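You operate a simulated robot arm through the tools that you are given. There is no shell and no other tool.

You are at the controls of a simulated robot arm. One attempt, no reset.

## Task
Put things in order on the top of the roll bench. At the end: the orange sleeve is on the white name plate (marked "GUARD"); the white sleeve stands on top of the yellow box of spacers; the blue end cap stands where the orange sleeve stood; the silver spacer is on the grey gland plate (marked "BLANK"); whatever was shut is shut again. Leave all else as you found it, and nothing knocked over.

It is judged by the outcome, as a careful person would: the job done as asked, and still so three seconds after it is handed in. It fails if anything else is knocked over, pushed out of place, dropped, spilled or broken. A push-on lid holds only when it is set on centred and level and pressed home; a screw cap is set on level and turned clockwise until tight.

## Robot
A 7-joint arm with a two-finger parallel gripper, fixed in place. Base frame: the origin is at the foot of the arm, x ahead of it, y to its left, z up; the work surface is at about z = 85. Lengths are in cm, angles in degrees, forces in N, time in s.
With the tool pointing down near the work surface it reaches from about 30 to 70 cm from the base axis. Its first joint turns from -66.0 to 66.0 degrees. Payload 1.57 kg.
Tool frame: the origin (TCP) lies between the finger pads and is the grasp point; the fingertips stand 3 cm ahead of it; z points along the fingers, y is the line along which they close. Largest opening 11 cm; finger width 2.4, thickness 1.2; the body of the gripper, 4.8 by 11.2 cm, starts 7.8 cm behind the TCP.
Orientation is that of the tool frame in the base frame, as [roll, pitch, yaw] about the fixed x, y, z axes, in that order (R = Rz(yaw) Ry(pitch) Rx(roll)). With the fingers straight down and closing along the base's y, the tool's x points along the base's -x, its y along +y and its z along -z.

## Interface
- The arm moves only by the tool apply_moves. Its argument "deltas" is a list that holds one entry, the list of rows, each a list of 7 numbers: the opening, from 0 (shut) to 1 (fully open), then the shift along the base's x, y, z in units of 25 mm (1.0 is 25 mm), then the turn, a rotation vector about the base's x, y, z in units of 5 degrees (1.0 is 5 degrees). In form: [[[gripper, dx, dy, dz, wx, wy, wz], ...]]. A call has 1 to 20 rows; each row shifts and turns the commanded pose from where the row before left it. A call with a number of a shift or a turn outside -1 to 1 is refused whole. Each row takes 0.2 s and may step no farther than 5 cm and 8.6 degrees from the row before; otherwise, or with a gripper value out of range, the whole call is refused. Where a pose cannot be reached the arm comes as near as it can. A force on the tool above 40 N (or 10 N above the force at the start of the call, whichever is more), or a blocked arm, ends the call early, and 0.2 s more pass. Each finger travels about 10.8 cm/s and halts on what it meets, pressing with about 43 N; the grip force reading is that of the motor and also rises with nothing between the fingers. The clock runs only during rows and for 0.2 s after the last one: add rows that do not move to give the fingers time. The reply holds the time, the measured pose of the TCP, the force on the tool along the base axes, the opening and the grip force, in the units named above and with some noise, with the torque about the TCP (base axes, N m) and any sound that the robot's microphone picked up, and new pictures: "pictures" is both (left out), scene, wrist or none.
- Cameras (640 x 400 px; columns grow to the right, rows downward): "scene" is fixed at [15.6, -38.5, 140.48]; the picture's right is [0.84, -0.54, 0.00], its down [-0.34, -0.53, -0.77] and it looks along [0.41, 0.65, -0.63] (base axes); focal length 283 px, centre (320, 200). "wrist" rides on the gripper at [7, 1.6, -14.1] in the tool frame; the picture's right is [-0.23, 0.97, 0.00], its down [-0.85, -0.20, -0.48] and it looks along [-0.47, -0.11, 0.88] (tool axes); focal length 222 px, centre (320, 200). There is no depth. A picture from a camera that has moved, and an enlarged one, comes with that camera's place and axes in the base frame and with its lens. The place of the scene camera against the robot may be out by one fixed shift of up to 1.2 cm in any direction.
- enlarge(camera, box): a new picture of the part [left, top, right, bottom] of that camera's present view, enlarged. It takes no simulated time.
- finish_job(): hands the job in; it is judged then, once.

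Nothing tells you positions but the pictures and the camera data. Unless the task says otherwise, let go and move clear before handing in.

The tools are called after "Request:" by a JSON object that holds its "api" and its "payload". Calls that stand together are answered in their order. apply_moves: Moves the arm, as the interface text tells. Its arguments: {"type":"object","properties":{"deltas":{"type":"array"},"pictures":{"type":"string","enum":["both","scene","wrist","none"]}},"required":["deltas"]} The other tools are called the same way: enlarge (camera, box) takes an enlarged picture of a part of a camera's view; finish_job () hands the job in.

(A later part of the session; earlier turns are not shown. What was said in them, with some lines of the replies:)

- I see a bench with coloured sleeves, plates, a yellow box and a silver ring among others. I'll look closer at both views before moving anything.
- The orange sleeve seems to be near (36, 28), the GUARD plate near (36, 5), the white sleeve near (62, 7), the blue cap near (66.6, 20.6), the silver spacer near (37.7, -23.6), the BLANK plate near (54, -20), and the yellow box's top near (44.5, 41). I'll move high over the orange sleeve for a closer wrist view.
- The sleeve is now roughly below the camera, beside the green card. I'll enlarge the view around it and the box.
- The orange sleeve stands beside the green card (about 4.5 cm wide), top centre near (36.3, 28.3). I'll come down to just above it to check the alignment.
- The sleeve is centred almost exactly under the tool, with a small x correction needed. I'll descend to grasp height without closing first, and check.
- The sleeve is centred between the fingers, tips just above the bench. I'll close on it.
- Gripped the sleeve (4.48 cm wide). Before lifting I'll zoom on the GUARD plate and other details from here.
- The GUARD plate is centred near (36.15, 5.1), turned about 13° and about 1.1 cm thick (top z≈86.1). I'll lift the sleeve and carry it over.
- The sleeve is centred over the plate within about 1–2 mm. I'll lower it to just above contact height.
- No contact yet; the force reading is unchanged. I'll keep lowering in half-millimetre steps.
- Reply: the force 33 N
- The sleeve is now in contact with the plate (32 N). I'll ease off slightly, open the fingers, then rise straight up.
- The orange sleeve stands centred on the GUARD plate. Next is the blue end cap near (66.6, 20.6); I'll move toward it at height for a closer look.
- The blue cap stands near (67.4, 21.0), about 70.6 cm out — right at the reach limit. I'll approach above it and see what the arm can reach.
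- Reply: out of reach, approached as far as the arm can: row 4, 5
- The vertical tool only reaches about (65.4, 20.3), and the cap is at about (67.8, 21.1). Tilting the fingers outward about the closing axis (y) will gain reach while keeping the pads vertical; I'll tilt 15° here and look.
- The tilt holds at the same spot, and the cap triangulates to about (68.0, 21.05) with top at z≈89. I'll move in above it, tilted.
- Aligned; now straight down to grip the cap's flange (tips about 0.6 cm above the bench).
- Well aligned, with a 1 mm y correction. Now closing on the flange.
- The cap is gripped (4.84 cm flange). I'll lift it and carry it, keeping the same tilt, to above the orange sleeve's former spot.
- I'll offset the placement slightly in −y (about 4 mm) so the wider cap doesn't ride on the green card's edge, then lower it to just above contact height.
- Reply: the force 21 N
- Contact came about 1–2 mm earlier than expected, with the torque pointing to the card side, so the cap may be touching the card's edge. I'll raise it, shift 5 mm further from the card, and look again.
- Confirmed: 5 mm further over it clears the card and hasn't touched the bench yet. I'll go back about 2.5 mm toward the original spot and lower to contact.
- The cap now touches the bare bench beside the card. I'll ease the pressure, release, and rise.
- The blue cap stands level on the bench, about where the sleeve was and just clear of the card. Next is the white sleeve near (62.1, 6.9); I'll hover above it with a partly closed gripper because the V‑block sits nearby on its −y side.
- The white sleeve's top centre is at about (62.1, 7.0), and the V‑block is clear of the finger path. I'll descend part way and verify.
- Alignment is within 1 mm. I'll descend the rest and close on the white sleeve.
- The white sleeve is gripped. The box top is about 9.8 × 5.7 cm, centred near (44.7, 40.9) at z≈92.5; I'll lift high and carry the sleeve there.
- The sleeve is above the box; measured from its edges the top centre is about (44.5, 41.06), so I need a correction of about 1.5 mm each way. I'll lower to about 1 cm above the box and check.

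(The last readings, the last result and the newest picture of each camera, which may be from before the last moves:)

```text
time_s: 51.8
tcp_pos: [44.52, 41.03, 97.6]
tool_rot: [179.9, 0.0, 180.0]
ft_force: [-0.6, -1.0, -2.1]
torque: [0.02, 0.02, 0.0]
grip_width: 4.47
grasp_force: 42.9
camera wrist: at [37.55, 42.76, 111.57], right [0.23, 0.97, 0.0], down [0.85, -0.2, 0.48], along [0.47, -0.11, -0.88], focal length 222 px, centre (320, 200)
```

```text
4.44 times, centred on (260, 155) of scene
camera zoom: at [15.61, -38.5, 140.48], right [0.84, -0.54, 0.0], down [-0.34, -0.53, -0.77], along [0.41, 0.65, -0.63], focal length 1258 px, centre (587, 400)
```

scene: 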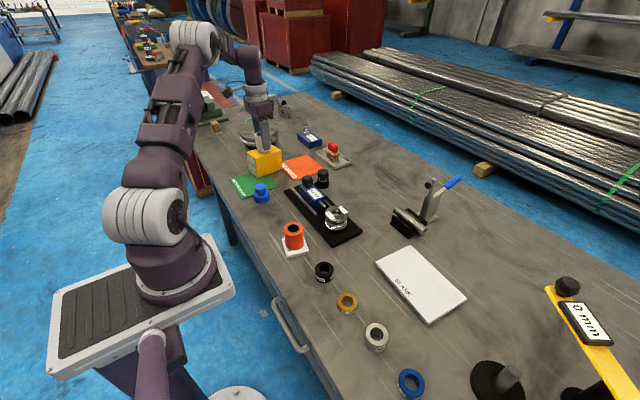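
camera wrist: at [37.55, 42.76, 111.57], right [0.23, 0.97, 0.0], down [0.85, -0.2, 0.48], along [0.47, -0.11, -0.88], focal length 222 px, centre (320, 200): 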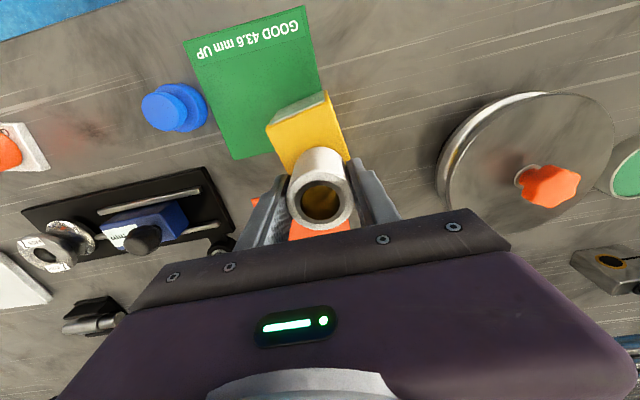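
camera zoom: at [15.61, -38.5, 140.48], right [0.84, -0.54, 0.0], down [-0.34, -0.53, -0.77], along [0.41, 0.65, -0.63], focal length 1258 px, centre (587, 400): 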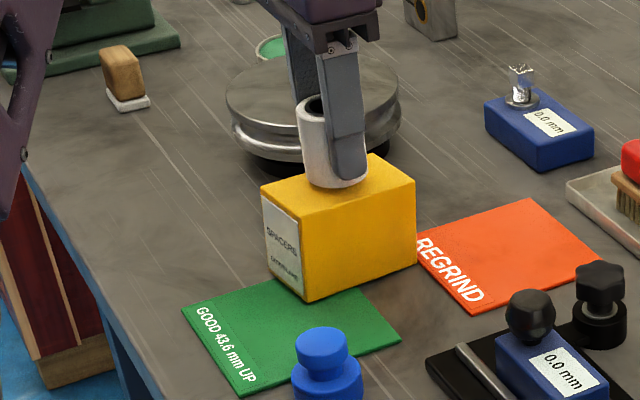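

Centred across the box's width. Now lowering in small steps until contact.

Request:
{"api": "apply_moves", "payload": {"deltas": [[[0.2, 0, 0, -0.1, 0, 0, 0], [0.2, 0, 0, -0.1, 0, 0, 0], [0.2, 0, 0, -0.06, 0, 0, 0], [0.2, 0, 0, 0, 0, 0, 0]]], "pictures": "none"}}

Request:
{"api": "apply_moves", "payload": {"deltas": [[[0.2, 0, 0, -0.03, 0, 0, 0], [0.2, 0, 0, -0.03, 0, 0, 0], [0.2, 0, 0, 0, 0, 0, 0]]], "pictures": "none"}}

Request:
{"api": "enlarge", "payload": {"camera": "scene", "box": [230, 120, 300, 190]}}

```text
time_s: 52.8
tcp_pos: [44.36, 41.13, 97.01]
tool_rot: [180.0, 0.2, 180.0]
ft_force: [-4.4, -3.8, 21.7]
torque: [-0.18, 0.72, 0.05]
grip_width: 4.48
grasp_force: 42.9
```

```text
time_s: 53.6
tcp_pos: [44.38, 41.01, 96.81]
tool_rot: [179.8, 0.1, 180.0]
ft_force: [-5.7, -4.2, 26.0]
torque: [-0.25, 0.89, 0.09]
grip_width: 4.47
grasp_force: 43.2
```

```text
5.71 times, centred on (265, 155) of scene
camera zoom: at [15.56, -38.54, 140.47], right [0.84, -0.54, 0.0], down [-0.34, -0.53, -0.77], along [0.42, 0.65, -0.63], focal length 1618 px, centre (634, 457)
```

zoom: 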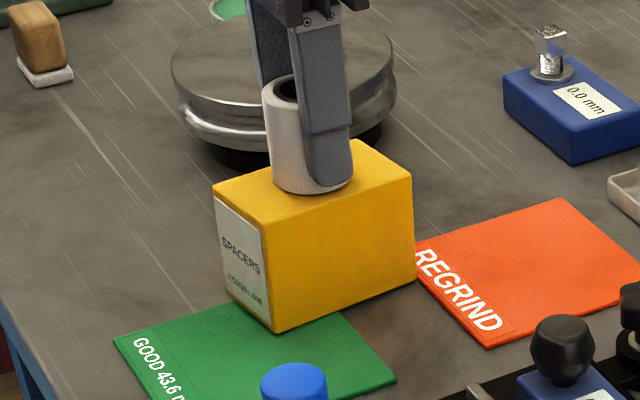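

The sleeve touches the box (26 N, first at its −x edge, because the box itself rests partly on the green card). I'll ease off before releasing.

Request:
{"api": "apply_moves", "payload": {"deltas": [[[0.2, 0, 0, 0.04, 0, 0, 0], [0.2, 0, 0, 0.02, 0, 0, 0], [0.2, 0, 0, 0, 0, 0, 0]]], "pictures": "none"}}

```text
time_s: 54.4
tcp_pos: [44.32, 41.17, 96.8]
tool_rot: [-179.9, 0.0, -179.9]
ft_force: [0.5, 0.7, -1.4]
torque: [0.04, 0.06, -0.03]
grip_width: 4.47
grasp_force: 43.3
```

Request:
{"api": "apply_moves", "payload": {"deltas": [[[0.2, 0, 0, 0, 0, 0, 0]]]}}

Request:
{"api": "enlarge", "payload": {"camera": "scene", "box": [230, 120, 300, 190]}}

Request:
{"api": "enlarge", "payload": {"camera": "wrist", "box": [240, 90, 420, 202]}}

```text
time_s: 54.8
tcp_pos: [44.41, 41.11, 96.78]
tool_rot: [-179.9, 0.1, -180.0]
ft_force: [-0.6, -0.4, -0.8]
torque: [-0.05, -0.03, 0.0]
grip_width: 4.46
grasp_force: 43.1
camera wrist: at [37.55, 42.78, 110.87], right [0.23, 0.97, 0.0], down [0.86, -0.2, 0.48], along [0.47, -0.11, -0.88], focal length 222 px, centre (320, 200)
```

scene: 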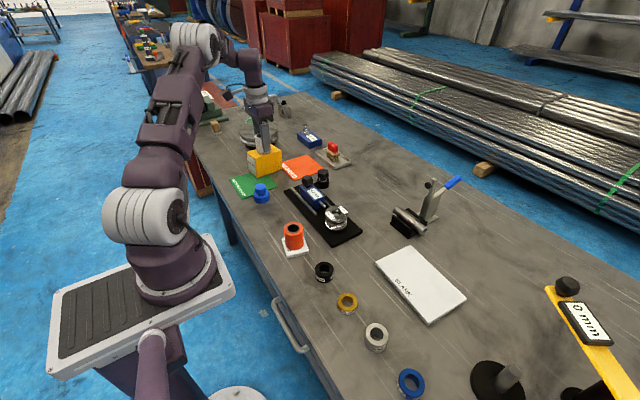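
wrist: 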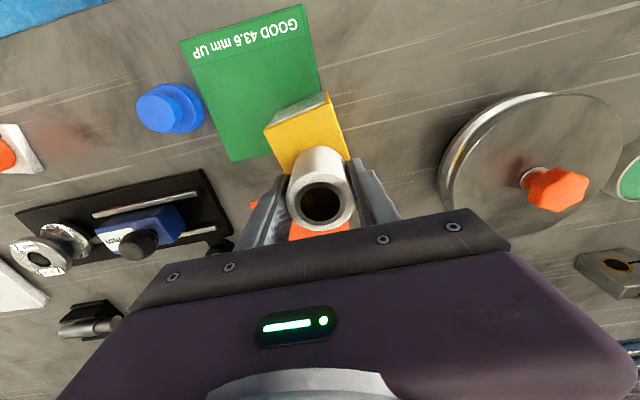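

```text
5.71 times, centred on (265, 155) of scene
camera zoom: at [15.61, -38.5, 140.48], right [0.84, -0.54, 0.0], down [-0.34, -0.53, -0.77], along [0.41, 0.65, -0.63], focal length 1618 px, centre (634, 457)
```

zoom: 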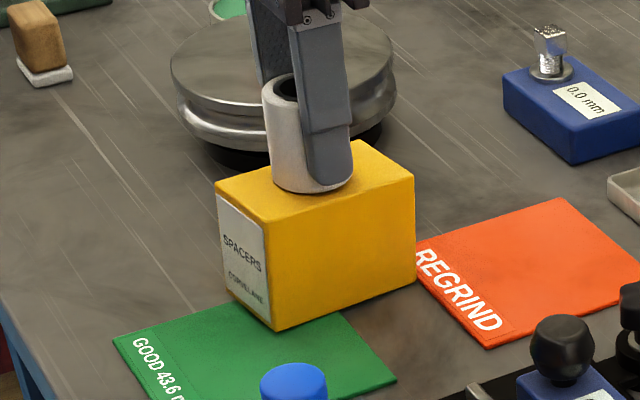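

```text
3.56 times, centred on (330, 146) of wrist
camera zoom: at [37.55, 42.78, 110.87], right [0.23, 0.97, 0.0], down [0.86, -0.2, 0.48], along [0.47, -0.11, -0.88], focal length 790 px, centre (284, 392)
```

zoom: 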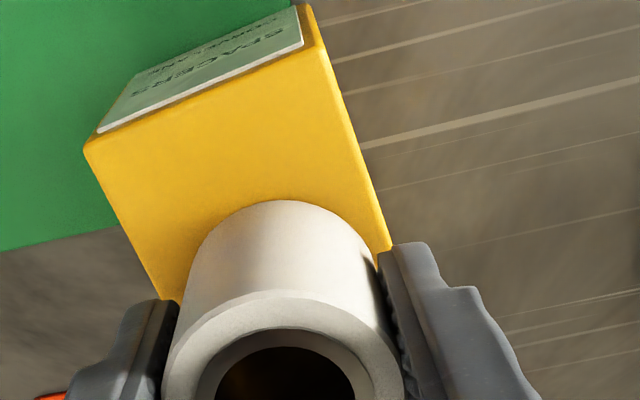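

Request:
{"api": "apply_moves", "payload": {"deltas": [[[0.2, 0, 0, -0.02, 0, 0, 0], [0.2, 0, 0, 0, 0, 0, 0]]], "pictures": "none"}}

```text
time_s: 55.4
tcp_pos: [44.37, 41.13, 96.78]
tool_rot: [-179.9, 0.0, -179.9]
ft_force: [-0.4, -1.4, 2.1]
torque: [-0.02, 0.12, 0.03]
grip_width: 4.44
grasp_force: 42.6
```

Light contact (about 3–4 N). Releasing now, then rising straight up.

Request:
{"api": "apply_moves", "payload": {"deltas": [[[0.6, 0, 0, 0, 0, 0, 0], [0.6, 0, 0, 0, 0, 0, 0], [0.6, 0, 0, 0, 0, 0, 0], [0.6, 0, 0, 0.3, 0, 0, 0], [0.6, 0, 0, 0.7, 0, 0, 0], [0.6, 0, 0, 0.8, 0, 0, 0], [0.6, 0, 0, 0.8, 0, 0, 0], [0.6, 0, 0, 0.8, 0, 0, 0], [0.6, 0, 0, 0, 0, 0, 0]]]}}

Request:
{"api": "enlarge", "payload": {"camera": "scene", "box": [220, 120, 310, 200]}}

Request:
{"api": "enlarge", "payload": {"camera": "wrist", "box": [240, 90, 420, 202]}}

```text
time_s: 57.4
tcp_pos: [44.5, 41.08, 105.34]
tool_rot: [-179.9, 0.0, 180.0]
ft_force: [-0.3, -0.1, 0.1]
torque: [0.01, 0.03, 0.01]
grip_width: 6.59
grasp_force: 0.0
camera wrist: at [37.55, 42.76, 119.33], right [0.23, 0.97, 0.0], down [0.86, -0.2, 0.48], along [0.47, -0.11, -0.88], focal length 222 px, centre (320, 200)
```

scene: 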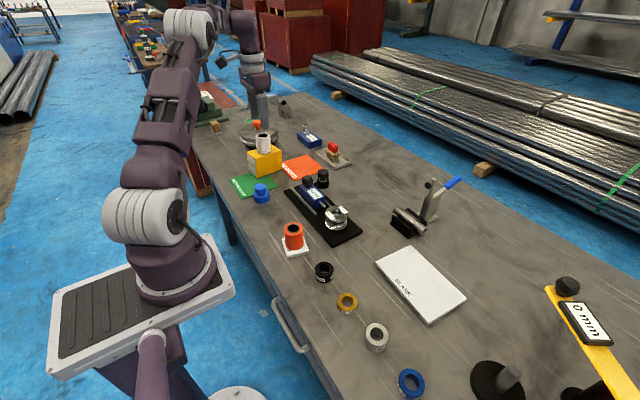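
wrist: 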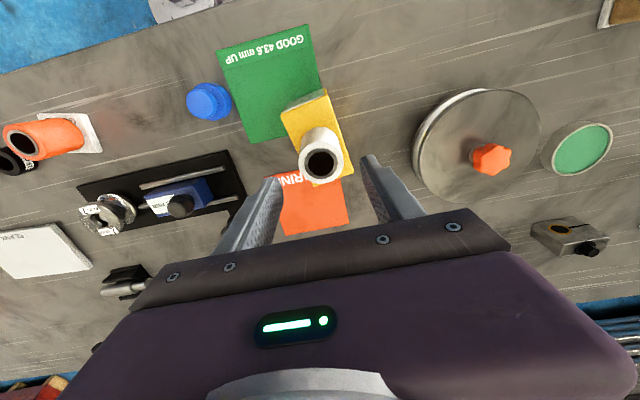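

```text
5.00 times, centred on (265, 160) of scene
camera zoom: at [15.6, -38.5, 140.48], right [0.84, -0.54, 0.0], down [-0.34, -0.53, -0.77], along [0.41, 0.65, -0.63], focal length 1416 px, centre (595, 400)
```

zoom: 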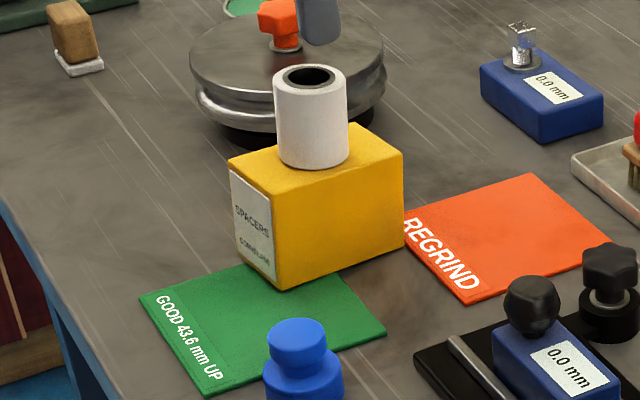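

```text
3.56 times, centred on (330, 146) of wrist
camera zoom: at [37.55, 42.76, 119.33], right [0.23, 0.97, 0.0], down [0.86, -0.2, 0.48], along [0.47, -0.11, -0.88], focal length 790 px, centre (284, 392)
```

zoom: 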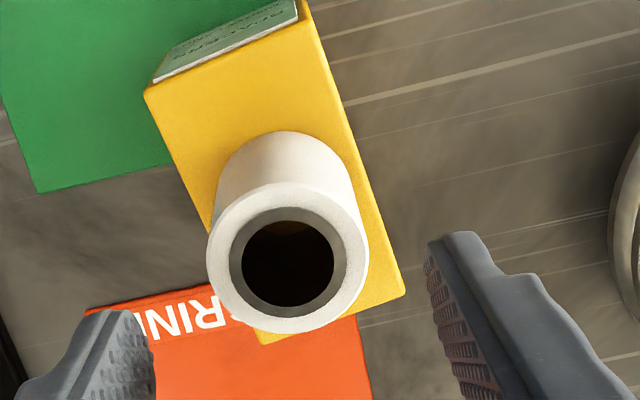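

The white sleeve stands squarely on the yellow box and the box hasn't moved. Last item: the silver spacer near (37.5, -23.2); I'll travel there at height.

Request:
{"api": "apply_moves", "payload": {"deltas": [[[0.65, -0.1, -0.6, 0, 0, 0, 0], [0.65, -0.1, -0.95, 0, 0, 0, 0], [0.65, -0.1, -0.95, 0, 0, 0, 0], [0.65, -0.1, -0.95, 0, 0, 0, 0], [0.65, -0.1, -0.95, 0, 0, 0, 0], [0.65, -0.1, -0.95, 0, 0, 0, 0], [0.65, -0.1, -0.95, 0, 0, 0, 0], [0.65, -0.1, -0.95, 0, 0, 0, 0], [0.65, -0.1, -0.95, 0, 0, 0, 0], [0.65, -0.1, -0.95, 0, 0, 0, 0], [0.65, -0.1, -0.95, 0, 0, 0, 0], [0.65, -0.1, -0.95, 0, 0, 0, 0], [0.65, -0.1, -0.95, 0, 0, 0, 0], [0.65, -0.1, -0.95, 0, 0, 0, 0], [0.65, -0.1, -0.95, 0, 0, 0, 0], [0.65, -0.1, -0.95, 0, 0, 0, 0], [0.65, -0.1, -0.95, 0, 0, 0, 0], [0.65, -0.1, -0.95, 0, 0, 0, 0], [0.65, -0.1, -0.95, 0, 0, 0, 0], [0.65, -0.1, -0.95, 0, 0, 0, 0]]], "pictures": "none"}}

Request:
{"api": "apply_moves", "payload": {"deltas": [[[0.65, -0.1, -0.9, 0, 0, 0, 0], [0.65, -0.1, -0.9, 0, 0, 0, 0], [0.65, -0.1, -0.9, 0, 0, 0, 0], [0.65, -0.1, -0.9, 0, 0, 0, 0], [0.65, -0.1, -0.9, 0, 0, 0, 0], [0.65, -0.1, -0.9, 0, 0, 0, 0], [0.65, -0.1, -0.9, 0, 0, 0, 0], [0.65, 0, 0, 0, 0, 0, 0]]]}}

Request:
{"api": "enlarge", "payload": {"camera": "wrist", "box": [220, 80, 420, 205]}}

Request:
{"api": "enlarge", "payload": {"camera": "wrist", "box": [300, 120, 640, 280]}}

```text
time_s: 61.6
tcp_pos: [39.42, -5.58, 105.45]
tool_rot: [-179.9, 0.0, 180.0]
ft_force: [0.7, -0.7, 0.4]
torque: [0.01, 0.01, 0.0]
grip_width: 7.14
grasp_force: 0.0
```

```text
time_s: 63.4
tcp_pos: [37.72, -21.42, 105.3]
tool_rot: [180.0, 0.0, 179.9]
ft_force: [0.8, -0.2, -0.4]
torque: [-0.01, -0.02, 0.03]
grip_width: 7.16
grasp_force: 0.0
camera wrist: at [30.82, -19.74, 119.38], right [0.23, 0.97, 0.0], down [0.85, -0.2, 0.48], along [0.47, -0.11, -0.88], focal length 222 px, centre (320, 200)
```

scene: 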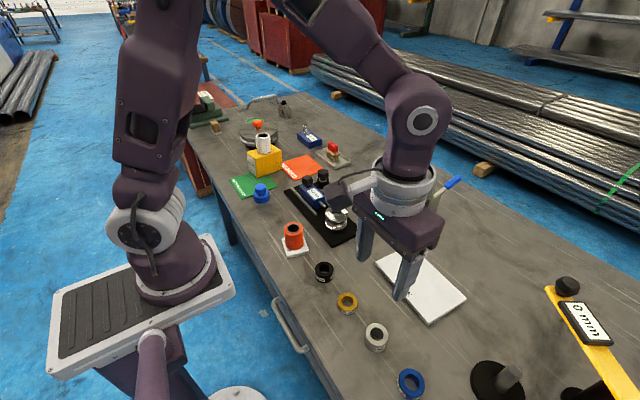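
wrist: 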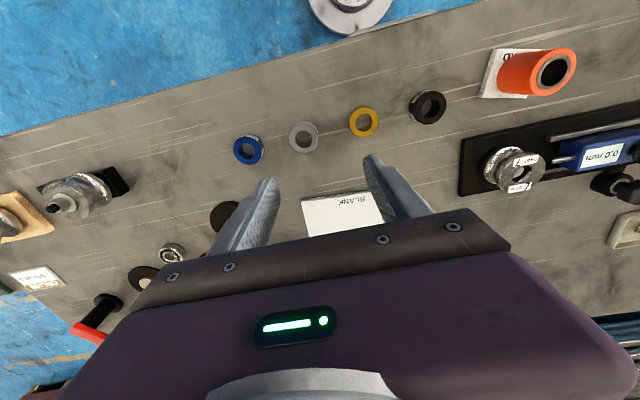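

```text
3.20 times, centred on (320, 142) of wrist
camera zoom: at [30.82, -19.74, 119.38], right [0.23, 0.97, 0.0], down [0.85, -0.2, 0.48], along [0.47, -0.11, -0.88], focal length 711 px, centre (320, 384)
```

zoom: 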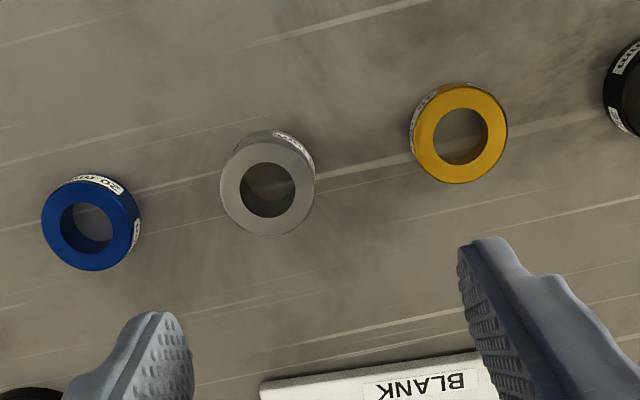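

```text
1.88 times, centred on (470, 200) of wrist
camera zoom: at [30.82, -19.74, 119.38], right [0.23, 0.97, 0.0], down [0.85, -0.2, 0.48], along [0.47, -0.11, -0.88], focal length 418 px, centre (38, 200)
```

zoom: 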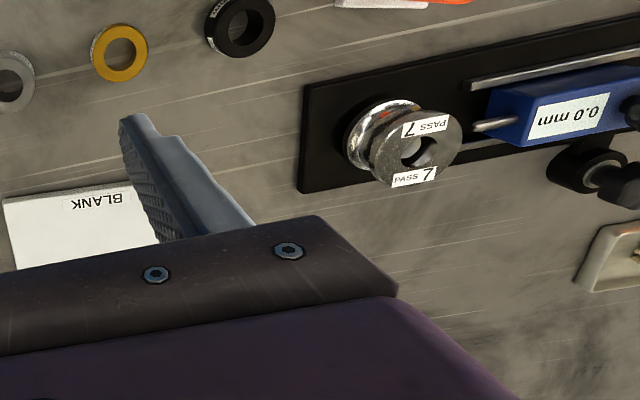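

The silver spacer is at about (37.5, -23.65), top z≈88. I'll move over it and descend part way to check.

Request:
{"api": "apply_moves", "payload": {"deltas": [[[0.65, -0.026, -0.184, -0.9, 0, 0, 0], [0.65, -0.026, -0.184, -0.9, 0, 0, 0], [0.65, -0.026, -0.184, -0.9, 0, 0, 0], [0.65, -0.026, -0.184, -0.9, 0, 0, 0], [0.65, -0.026, -0.184, -0.9, 0, 0, 0], [0.65, 0, 0, 0, 0, 0, 0]]]}}

Request:
{"api": "enlarge", "payload": {"camera": "wrist", "box": [220, 100, 420, 225]}}

Request:
{"api": "enlarge", "payload": {"camera": "scene", "box": [310, 270, 450, 400]}}

```text
time_s: 64.8
tcp_pos: [37.33, -23.67, 94.1]
tool_rot: [-180.0, 0.1, -180.0]
ft_force: [-0.3, 0.2, 0.3]
torque: [0.03, 0.0, 0.02]
grip_width: 7.13
grasp_force: 0.0
camera wrist: at [30.49, -22.01, 108.12], right [0.23, 0.97, 0.0], down [0.85, -0.2, 0.48], along [0.47, -0.11, -0.88], focal length 222 px, centre (320, 200)
```

scene: 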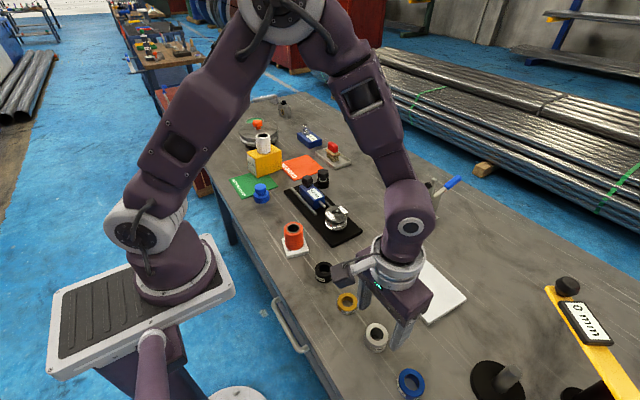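
wrist: 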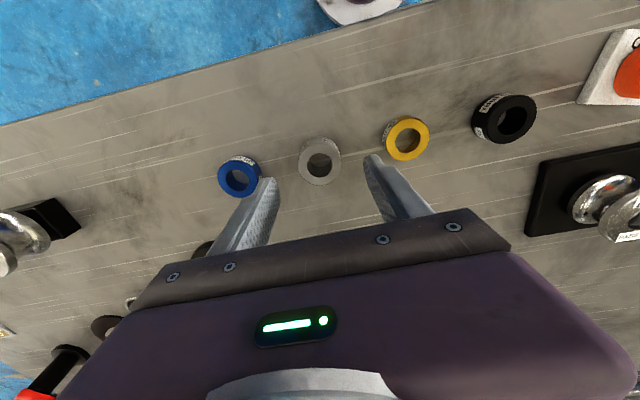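

```text
3.20 times, centred on (320, 162) of wrist
camera zoom: at [30.49, -22.01, 108.12], right [0.23, 0.97, 0.0], down [0.85, -0.2, 0.48], along [0.47, -0.11, -0.88], focal length 711 px, centre (320, 320)
```

zoom: 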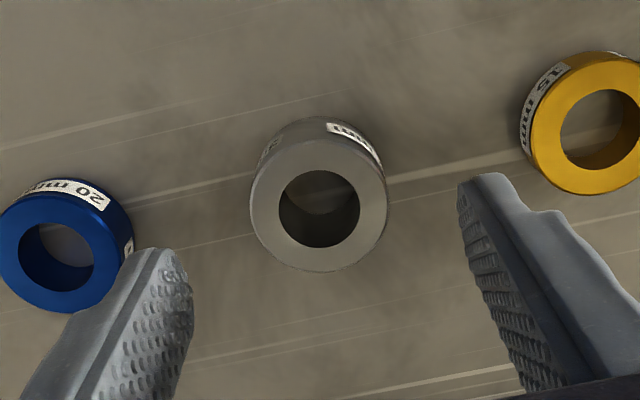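

```text
3.08 times, centred on (380, 335) of scene
camera zoom: at [15.6, -38.5, 140.48], right [0.84, -0.54, 0.0], down [-0.34, -0.53, -0.77], along [0.41, 0.65, -0.63], focal length 871 px, centre (135, -215)
```

zoom: 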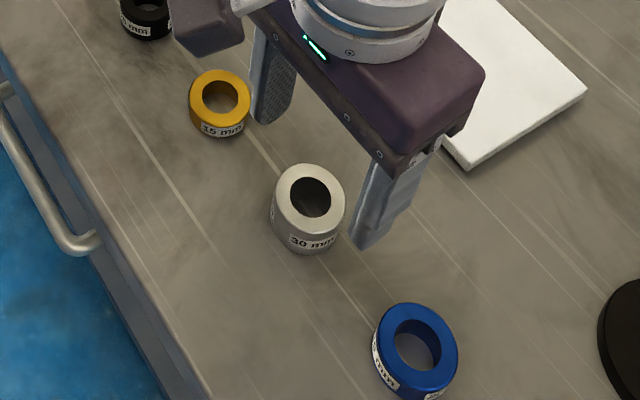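

Aligned within 1 mm, with clear gaps to the neighbouring rings. I'll narrow the opening, descend and grip.

Request:
{"api": "apply_moves", "payload": {"deltas": [[[0.58, -0.02, -0.028, 0, 0, 0, 0], [0.58, 0, 0, -0.74, 0, 0, 0], [0.58, 0, 0, -0.74, 0, 0, 0], [0.58, 0, 0, -0.72, 0, 0, 0], [0.58, 0, 0, 0, 0, 0, 0], [0.4, 0, 0, 0, 0, 0, 0], [0.3, 0, 0, 0, 0, 0, 0], [0.2, 0, 0, 0, 0, 0, 0], [0.2, 0, 0, 0, 0, 0, 0]]]}}

Request:
{"api": "enlarge", "payload": {"camera": "wrist", "box": [220, 100, 420, 225]}}

Request:
{"api": "enlarge", "payload": {"camera": "scene", "box": [310, 270, 450, 400]}}

```text
time_s: 66.8
tcp_pos: [37.24, -23.6, 88.64]
tool_rot: [-180.0, 0.1, 180.0]
ft_force: [-0.7, 0.1, -0.5]
torque: [-0.03, -0.03, -0.01]
grip_width: 4.07
grasp_force: 43.2
camera wrist: at [30.42, -22.07, 102.61], right [0.23, 0.97, 0.0], down [0.85, -0.2, 0.48], along [0.47, -0.11, -0.88], focal length 222 px, centre (320, 200)
```

scene: 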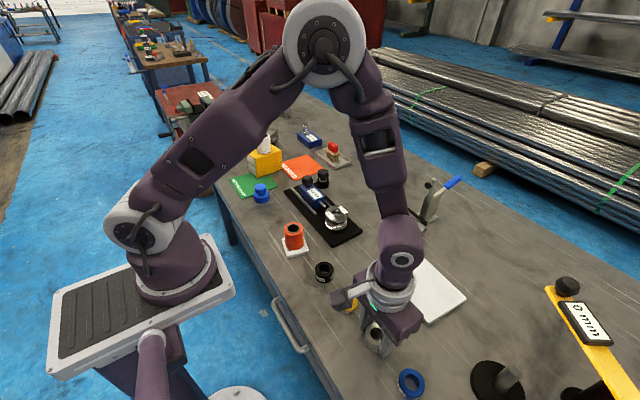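
wrist: 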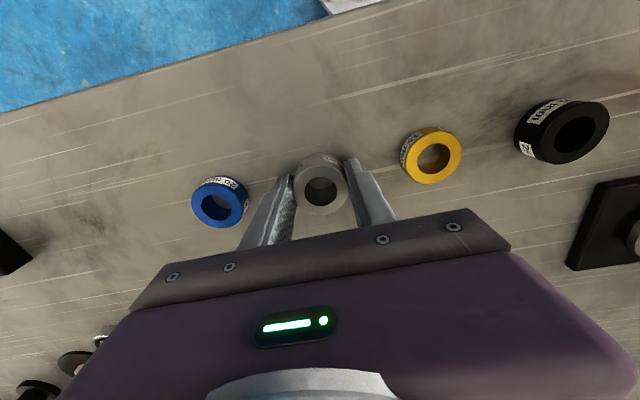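

```text
3.20 times, centred on (320, 162) of wrist
camera zoom: at [30.42, -22.07, 102.61], right [0.23, 0.97, 0.0], down [0.85, -0.2, 0.48], along [0.47, -0.11, -0.88], focal length 711 px, centre (320, 320)
```

zoom: 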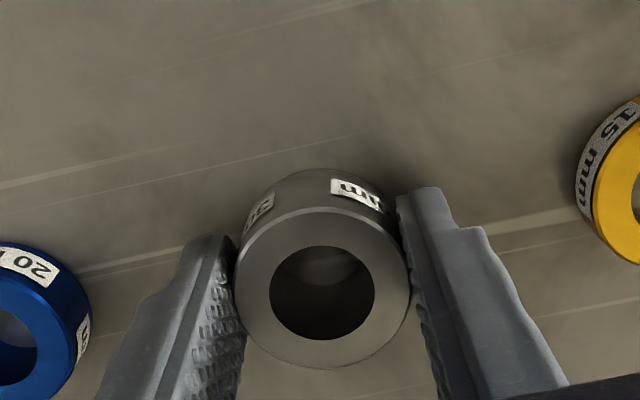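

```text
3.08 times, centred on (380, 335) of scene
camera zoom: at [15.61, -38.5, 140.48], right [0.84, -0.54, 0.0], down [-0.34, -0.53, -0.77], along [0.41, 0.65, -0.63], focal length 871 px, centre (135, -215)
```

zoom: 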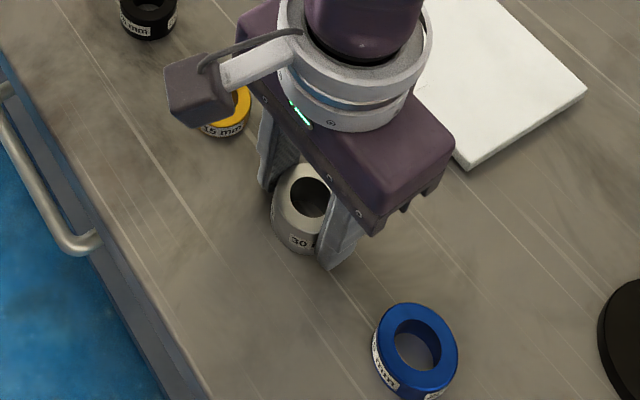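

The silver spacer is gripped (4.07 cm). The BLANK plate centre is at about (54.0, -19.2); I'll lift and carry it there.

Request:
{"api": "apply_moves", "payload": {"deltas": [[[0.2, 0, 0, 0.5, 0, 0, 0], [0.2, 0, 0, 0.9, 0, 0, 0], [0.2, 0, 0, 0.9, 0, 0, 0], [0.2, 0, 0, 0.9, 0, 0, 0], [0.2, 0.83, 0.2235, 0, 0, 0, 0], [0.2, 0.83, 0.2235, 0, 0, 0, 0], [0.2, 0.83, 0.2235, 0, 0, 0, 0], [0.2, 0.83, 0.2235, 0, 0, 0, 0], [0.2, 0.83, 0.2235, 0, 0, 0, 0], [0.2, 0.83, 0.2235, 0, 0, 0, 0], [0.2, 0.83, 0.2235, 0, 0, 0, 0], [0.2, 0.83, 0.2235, 0, 0, 0, 0], [0.2, 0, 0, 0, 0, 0, 0]]]}}

Request:
{"api": "enlarge", "payload": {"camera": "scene", "box": [350, 200, 500, 340]}}

Request:
{"api": "enlarge", "payload": {"camera": "wrist", "box": [180, 90, 460, 265]}}

```text
time_s: 69.6
tcp_pos: [54.04, -19.22, 96.64]
tool_rot: [180.0, 0.0, 180.0]
ft_force: [-1.2, 1.8, -1.8]
torque: [-0.03, 0.02, 0.0]
grip_width: 4.08
grasp_force: 42.9
camera wrist: at [47.14, -17.59, 110.6], right [0.23, 0.97, 0.0], down [0.86, -0.2, 0.48], along [0.47, -0.11, -0.88], focal length 222 px, centre (320, 200)
```

scene: 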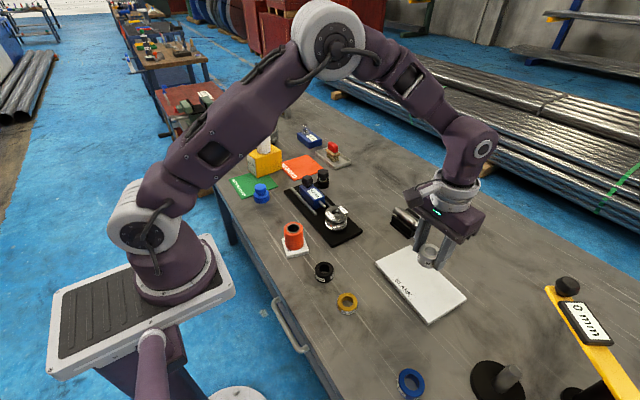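
wrist: 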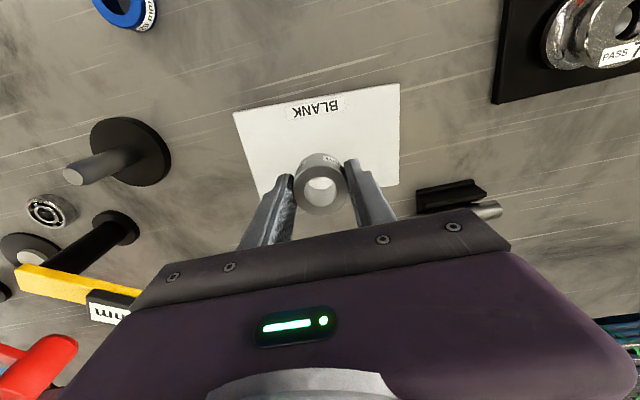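

```text
2.86 times, centred on (425, 270) of scene
camera zoom: at [15.61, -38.5, 140.48], right [0.84, -0.54, 0.0], down [-0.34, -0.53, -0.77], along [0.41, 0.65, -0.63], focal length 809 px, centre (20, 0)
```

zoom: 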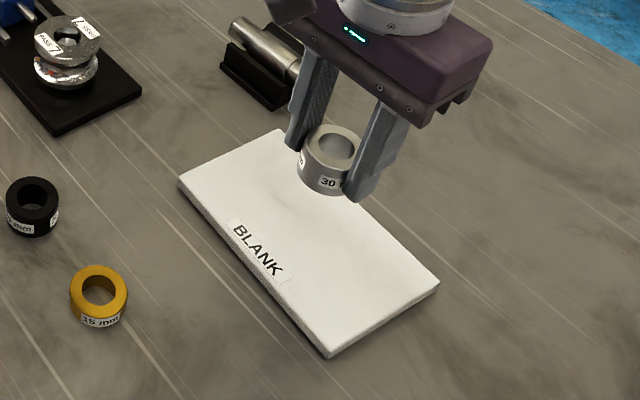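

```text
2.29 times, centred on (320, 178) of wrist
camera zoom: at [47.14, -17.59, 110.6], right [0.23, 0.97, 0.0], down [0.86, -0.2, 0.48], along [0.47, -0.11, -0.88], focal length 508 px, centre (320, 251)
```

zoom: 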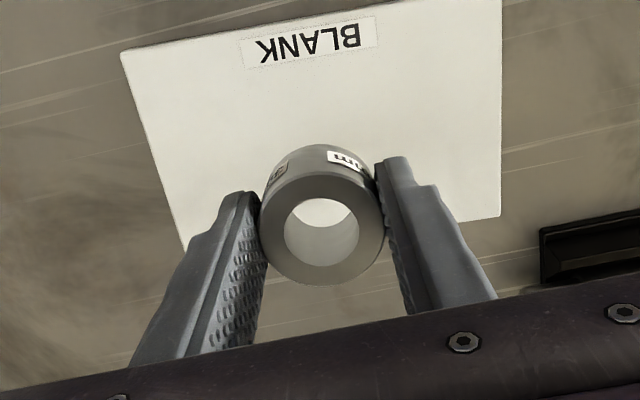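

The spacer is centred over the plate. Lowering to just above it.

Request:
{"api": "apply_moves", "payload": {"deltas": [[[0.2, 0, 0, -0.7, 0, 0, 0], [0.2, 0, 0, -0.8, 0, 0, 0], [0.2, 0, 0, -0.7, 0, 0, 0], [0.2, 0, 0, -0.3, 0, 0, 0], [0.2, 0, 0, 0, 0, 0, 0]]], "pictures": "none"}}

Request:
{"api": "enlarge", "payload": {"camera": "scene", "box": [380, 230, 480, 310]}}

```text
time_s: 70.8
tcp_pos: [53.94, -19.23, 90.36]
tool_rot: [-179.9, 0.0, 179.9]
ft_force: [0.6, 0.1, -2.3]
torque: [0.0, 0.03, -0.03]
grip_width: 4.1
grasp_force: 42.5
```

```text
5.00 times, centred on (430, 270) of scene
camera zoom: at [15.61, -38.5, 140.48], right [0.84, -0.54, 0.0], down [-0.34, -0.53, -0.77], along [0.41, 0.65, -0.63], focal length 1416 px, centre (-230, -150)
```

zoom: 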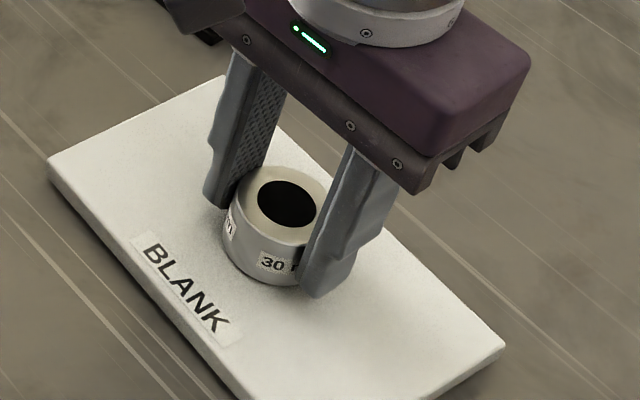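

Request:
{"api": "apply_moves", "payload": {"deltas": [[[0.2, 0, 0, -0.06, 0, 0, 0], [0.2, 0, 0, -0.06, 0, 0, 0], [0.2, 0, 0, -0.06, 0, 0, 0], [0.2, 0, 0, 0, 0, 0, 0]]], "pictures": "none"}}

```text
time_s: 71.8
tcp_pos: [54.01, -19.28, 90.07]
tool_rot: [-180.0, 0.1, 179.9]
ft_force: [-2.4, 3.6, 30.0]
torque: [0.3, -0.01, -0.19]
grip_width: 4.1
grasp_force: 43.3
```

Contact on the plate. Easing off, then releasing.

Request:
{"api": "apply_moves", "payload": {"deltas": [[[0.2, 0, 0, 0.03, 0, 0, 0], [0.2, 0, 0, 0, 0, 0, 0]]], "pictures": "none"}}

```text
time_s: 72.4
tcp_pos: [54.0, -19.25, 90.09]
tool_rot: [-179.8, 0.2, -180.0]
ft_force: [4.9, 0.6, 21.1]
torque: [0.18, -0.47, -0.05]
grip_width: 4.06
grasp_force: 42.6
```

Request:
{"api": "apply_moves", "payload": {"deltas": [[[0.2, 0, 0, 0.03, 0, 0, 0], [0.2, 0, 0, 0, 0, 0, 0]]], "pictures": "none"}}

```text
time_s: 73.0
tcp_pos: [53.91, -19.22, 90.05]
tool_rot: [180.0, 0.0, -179.9]
ft_force: [3.7, -0.6, 7.3]
torque: [-0.05, -0.35, -0.02]
grip_width: 4.1
grasp_force: 43.2
```

Request:
{"api": "apply_moves", "payload": {"deltas": [[[0.2, 0, 0, 0.012, 0, 0, 0], [0.2, 0, 0, 0, 0, 0, 0], [0.6, 0, 0, 0, 0, 0, 0], [0.6, 0, 0, 0, 0, 0, 0], [0.6, 0, 0, 0, 0, 0, 0], [0.6, 0, 0, 0.3, 0, 0, 0], [0.6, 0, 0, 0.7, 0, 0, 0], [0.6, 0, 0, 0.9, 0, 0, 0], [0.6, 0, 0, 0.9, 0, 0, 0], [0.6, 0, 0, 0.9, 0, 0, 0], [0.6, 0, 0, 0.9, 0, 0, 0], [0.6, 0, 0, 0, 0, 0, 0]]]}}

Request:
{"api": "enlarge", "payload": {"camera": "scene", "box": [370, 230, 480, 330]}}

Request:
{"api": "enlarge", "payload": {"camera": "wrist", "box": [180, 60, 460, 235]}}

Request:
{"api": "enlarge", "payload": {"camera": "scene", "box": [210, 110, 400, 260]}}

```text
time_s: 75.6
tcp_pos: [53.92, -19.3, 101.64]
tool_rot: [-180.0, -0.1, -180.0]
ft_force: [-0.1, 0.3, 0.6]
torque: [0.0, 0.01, 0.01]
grip_width: 6.59
grasp_force: 0.0
camera wrist: at [46.99, -17.65, 115.68], right [0.23, 0.97, 0.0], down [0.85, -0.2, 0.48], along [0.47, -0.11, -0.88], focal length 222 px, centre (320, 200)
```

scene: 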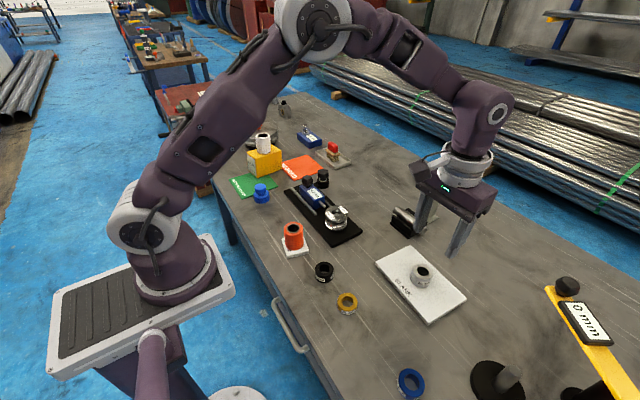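
wrist: 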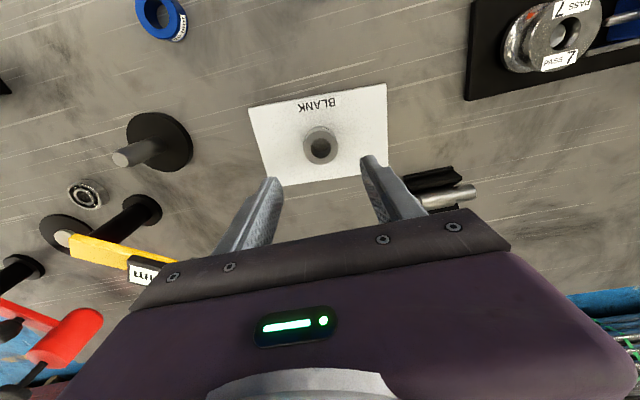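

```text
4.00 times, centred on (425, 280) of scene
camera zoom: at [15.6, -38.5, 140.48], right [0.84, -0.54, 0.0], down [-0.34, -0.53, -0.77], along [0.41, 0.65, -0.63], focal length 1132 px, centre (-100, -120)
```

zoom: 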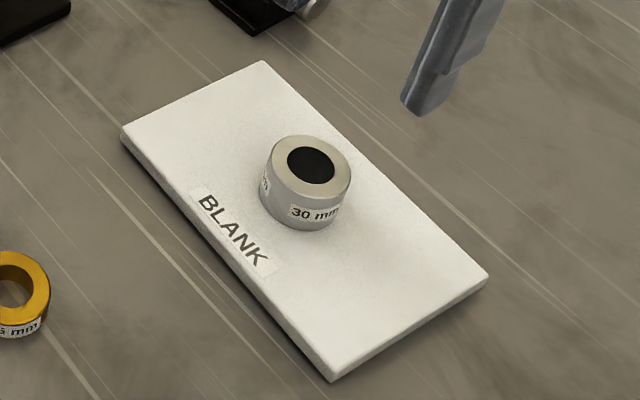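

```text
2.29 times, centred on (320, 148) of wrist
camera zoom: at [46.99, -17.65, 115.68], right [0.23, 0.97, 0.0], down [0.85, -0.2, 0.48], along [0.47, -0.11, -0.88], focal length 508 px, centre (320, 320)
```

zoom: 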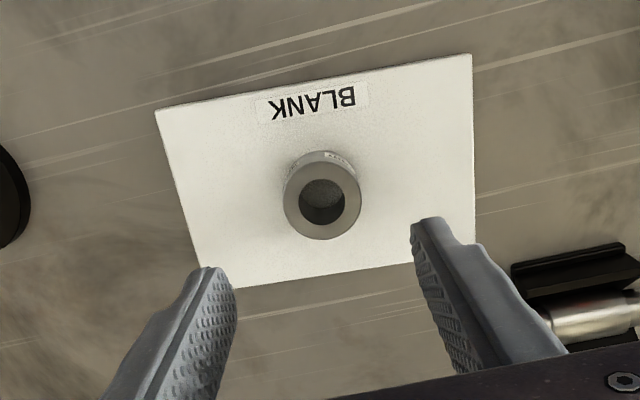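

```text
2.67 times, centred on (305, 185) of scene
camera zoom: at [15.6, -38.5, 140.48], right [0.84, -0.54, 0.0], down [-0.34, -0.53, -0.77], along [0.41, 0.65, -0.63], focal length 755 px, centre (360, 240)
```

zoom: 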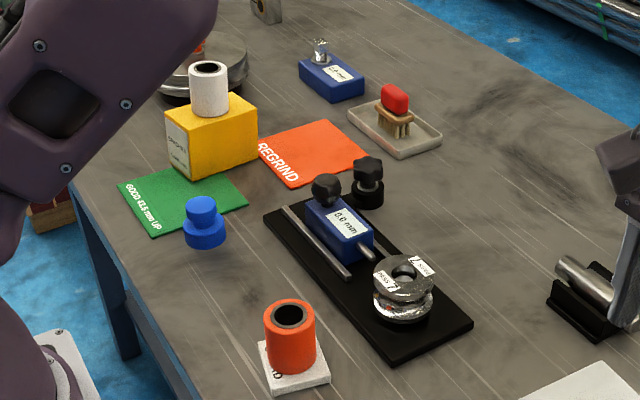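

All four items are placed. I'll move the arm up and clear, back toward its starting pose, and do a final overall check.

Request:
{"api": "apply_moves", "payload": {"deltas": [[[0.6, 0, 0, 0.9, 0, 0, 0], [0.6, 0, 0, 0.9, 0, 0, 0], [0.6, -0.2, 0.9, 0.9, 0, 0, 0], [0.6, -0.2, 0.9, 0.9, 0, 0, 0], [0.6, -0.2, 0.9, 0.9, 0, 0, 0], [0.6, -0.2, 0.9, 0.9, 0, 0, 0], [0.6, -0.2, 0.9, 0.2, 0, 0, 0], [0.6, -0.2, 0.9, 0, 0, 0, 0], [0.6, -0.2, 0.9, 0, 0, 0, 0], [0.6, -0.2, 0.9, 0, 0, 0, 0], [0.6, -0.2, 0.9, 0, 0, 0, 0], [0.6, -0.2, 0.9, 0, 0, 0, 0], [0.6, -0.2, 0.9, 0, 0, 0, 0], [0.6, -0.2, 0.9, 0, 0, 0, 0], [0.6, -0.2, 0.9, 0, 0, 0, 0], [0.6, 0, 0, 0, 0, 0, 0]]]}}

Request:
{"api": "enlarge", "payload": {"camera": "scene", "box": [180, 80, 400, 270]}}

Request:
{"api": "enlarge", "payload": {"camera": "wrist", "box": [60, 20, 320, 240]}}

Request:
{"api": "enlarge", "payload": {"camera": "wrist", "box": [300, 0, 640, 220]}}

```text
time_s: 79.0
tcp_pos: [47.42, 10.18, 115.56]
tool_rot: [180.0, -0.1, 180.0]
ft_force: [0.0, -0.4, -0.1]
torque: [-0.02, 0.01, -0.02]
grip_width: 6.58
grasp_force: 0.1
camera wrist: at [40.53, 11.72, 129.59], right [0.23, 0.97, 0.0], down [0.85, -0.2, 0.48], along [0.47, -0.11, -0.88], focal length 222 px, centre (320, 200)
```

scene: 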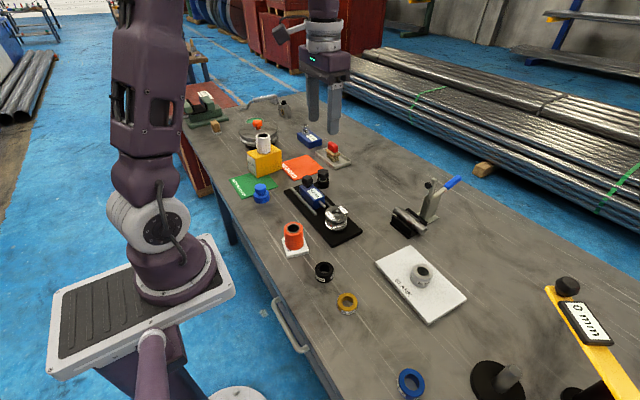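
wrist: 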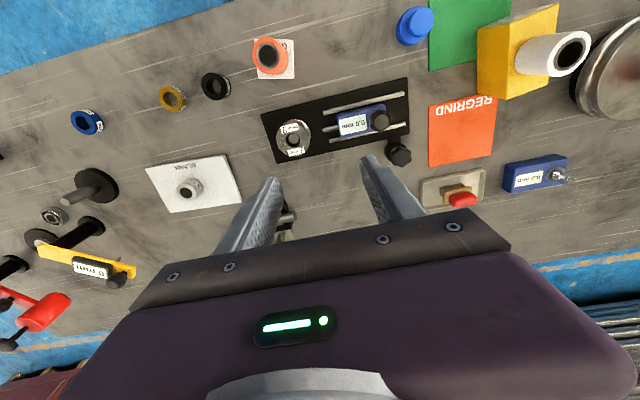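

```text
2.11 times, centred on (290, 175) of scene
camera zoom: at [15.61, -38.5, 140.48], right [0.84, -0.54, 0.0], down [-0.34, -0.53, -0.77], along [0.41, 0.65, -0.63], focal length 596 px, centre (383, 253)
```

zoom: 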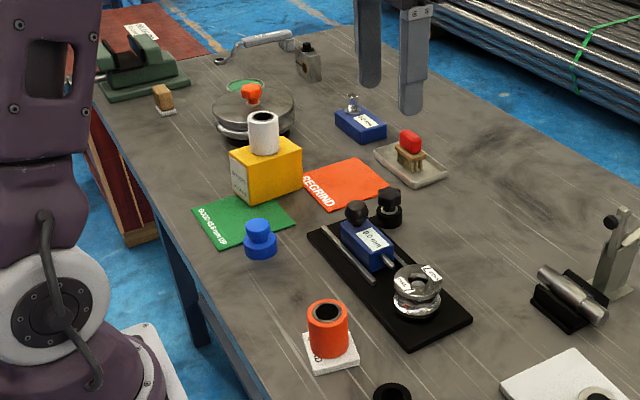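

```text
1.82 times, centred on (190, 130) of wrist
camera zoom: at [40.53, 11.72, 129.59], right [0.23, 0.97, 0.0], down [0.85, -0.2, 0.48], along [0.47, -0.11, -0.88], focal length 404 px, centre (556, 327)
```

zoom: 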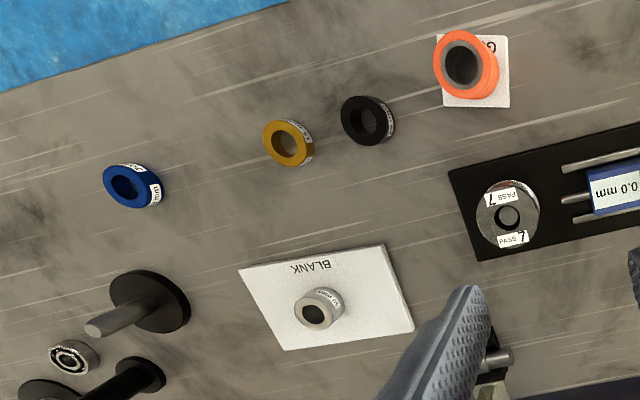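

```text
1.82 times, centred on (470, 110) of wrist
camera zoom: at [40.53, 11.72, 129.59], right [0.23, 0.97, 0.0], down [0.85, -0.2, 0.48], along [0.47, -0.11, -0.88], focal length 404 px, centre (47, 364)
```

zoom: 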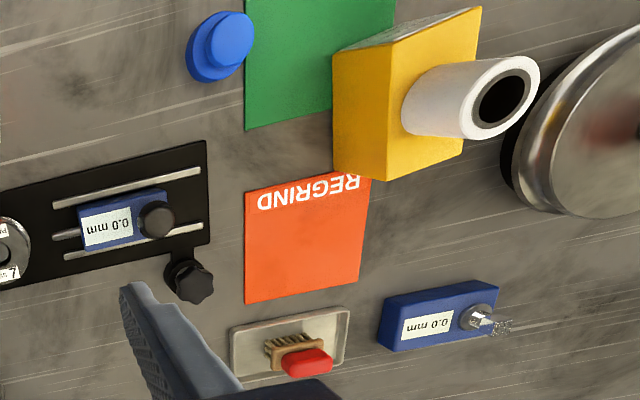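

The final check shows all four items placed:
- The orange sleeve stands on the GUARD plate.
- The white sleeve stands upright on the yellow box.
- The blue cap stands level beside the green card, roughly 1 cm from the orange sleeve's old spot; the card was in the way of placing it exactly there.
- The silver spacer is on the BLANK plate.

Nothing was opened, nothing else looks moved, and the gripper is clear, so I'm handing the job in.

Request:
{"api": "finish_job", "payload": {}}

```text
The job is handed in.
```

I've handed the job in. All four pieces are placed, but the blue end cap is about 1 cm off the exact spot. Nothing was knocked over, and nothing else looked out of place in the last pictures.

- **Orange sleeve:** it stands centred on the white GUARD plate.
- **White sleeve:** it stands upright on top of the yellow box of spacers. The box already sat partly on the green card, so its top may lean slightly.
- **Blue end cap:** it stands level on the bench, about 1 to 1.4 cm from where the orange sleeve stood. That sleeve had been resting partly on the edge of the green card, so I set the cap just clear of the card to keep it flat.
- **Silver spacer:** it sits near the middle of the grey BLANK plate.

I didn't need to open anything, so everything that was shut stayed shut. The gripper is empty and clear of the bench.
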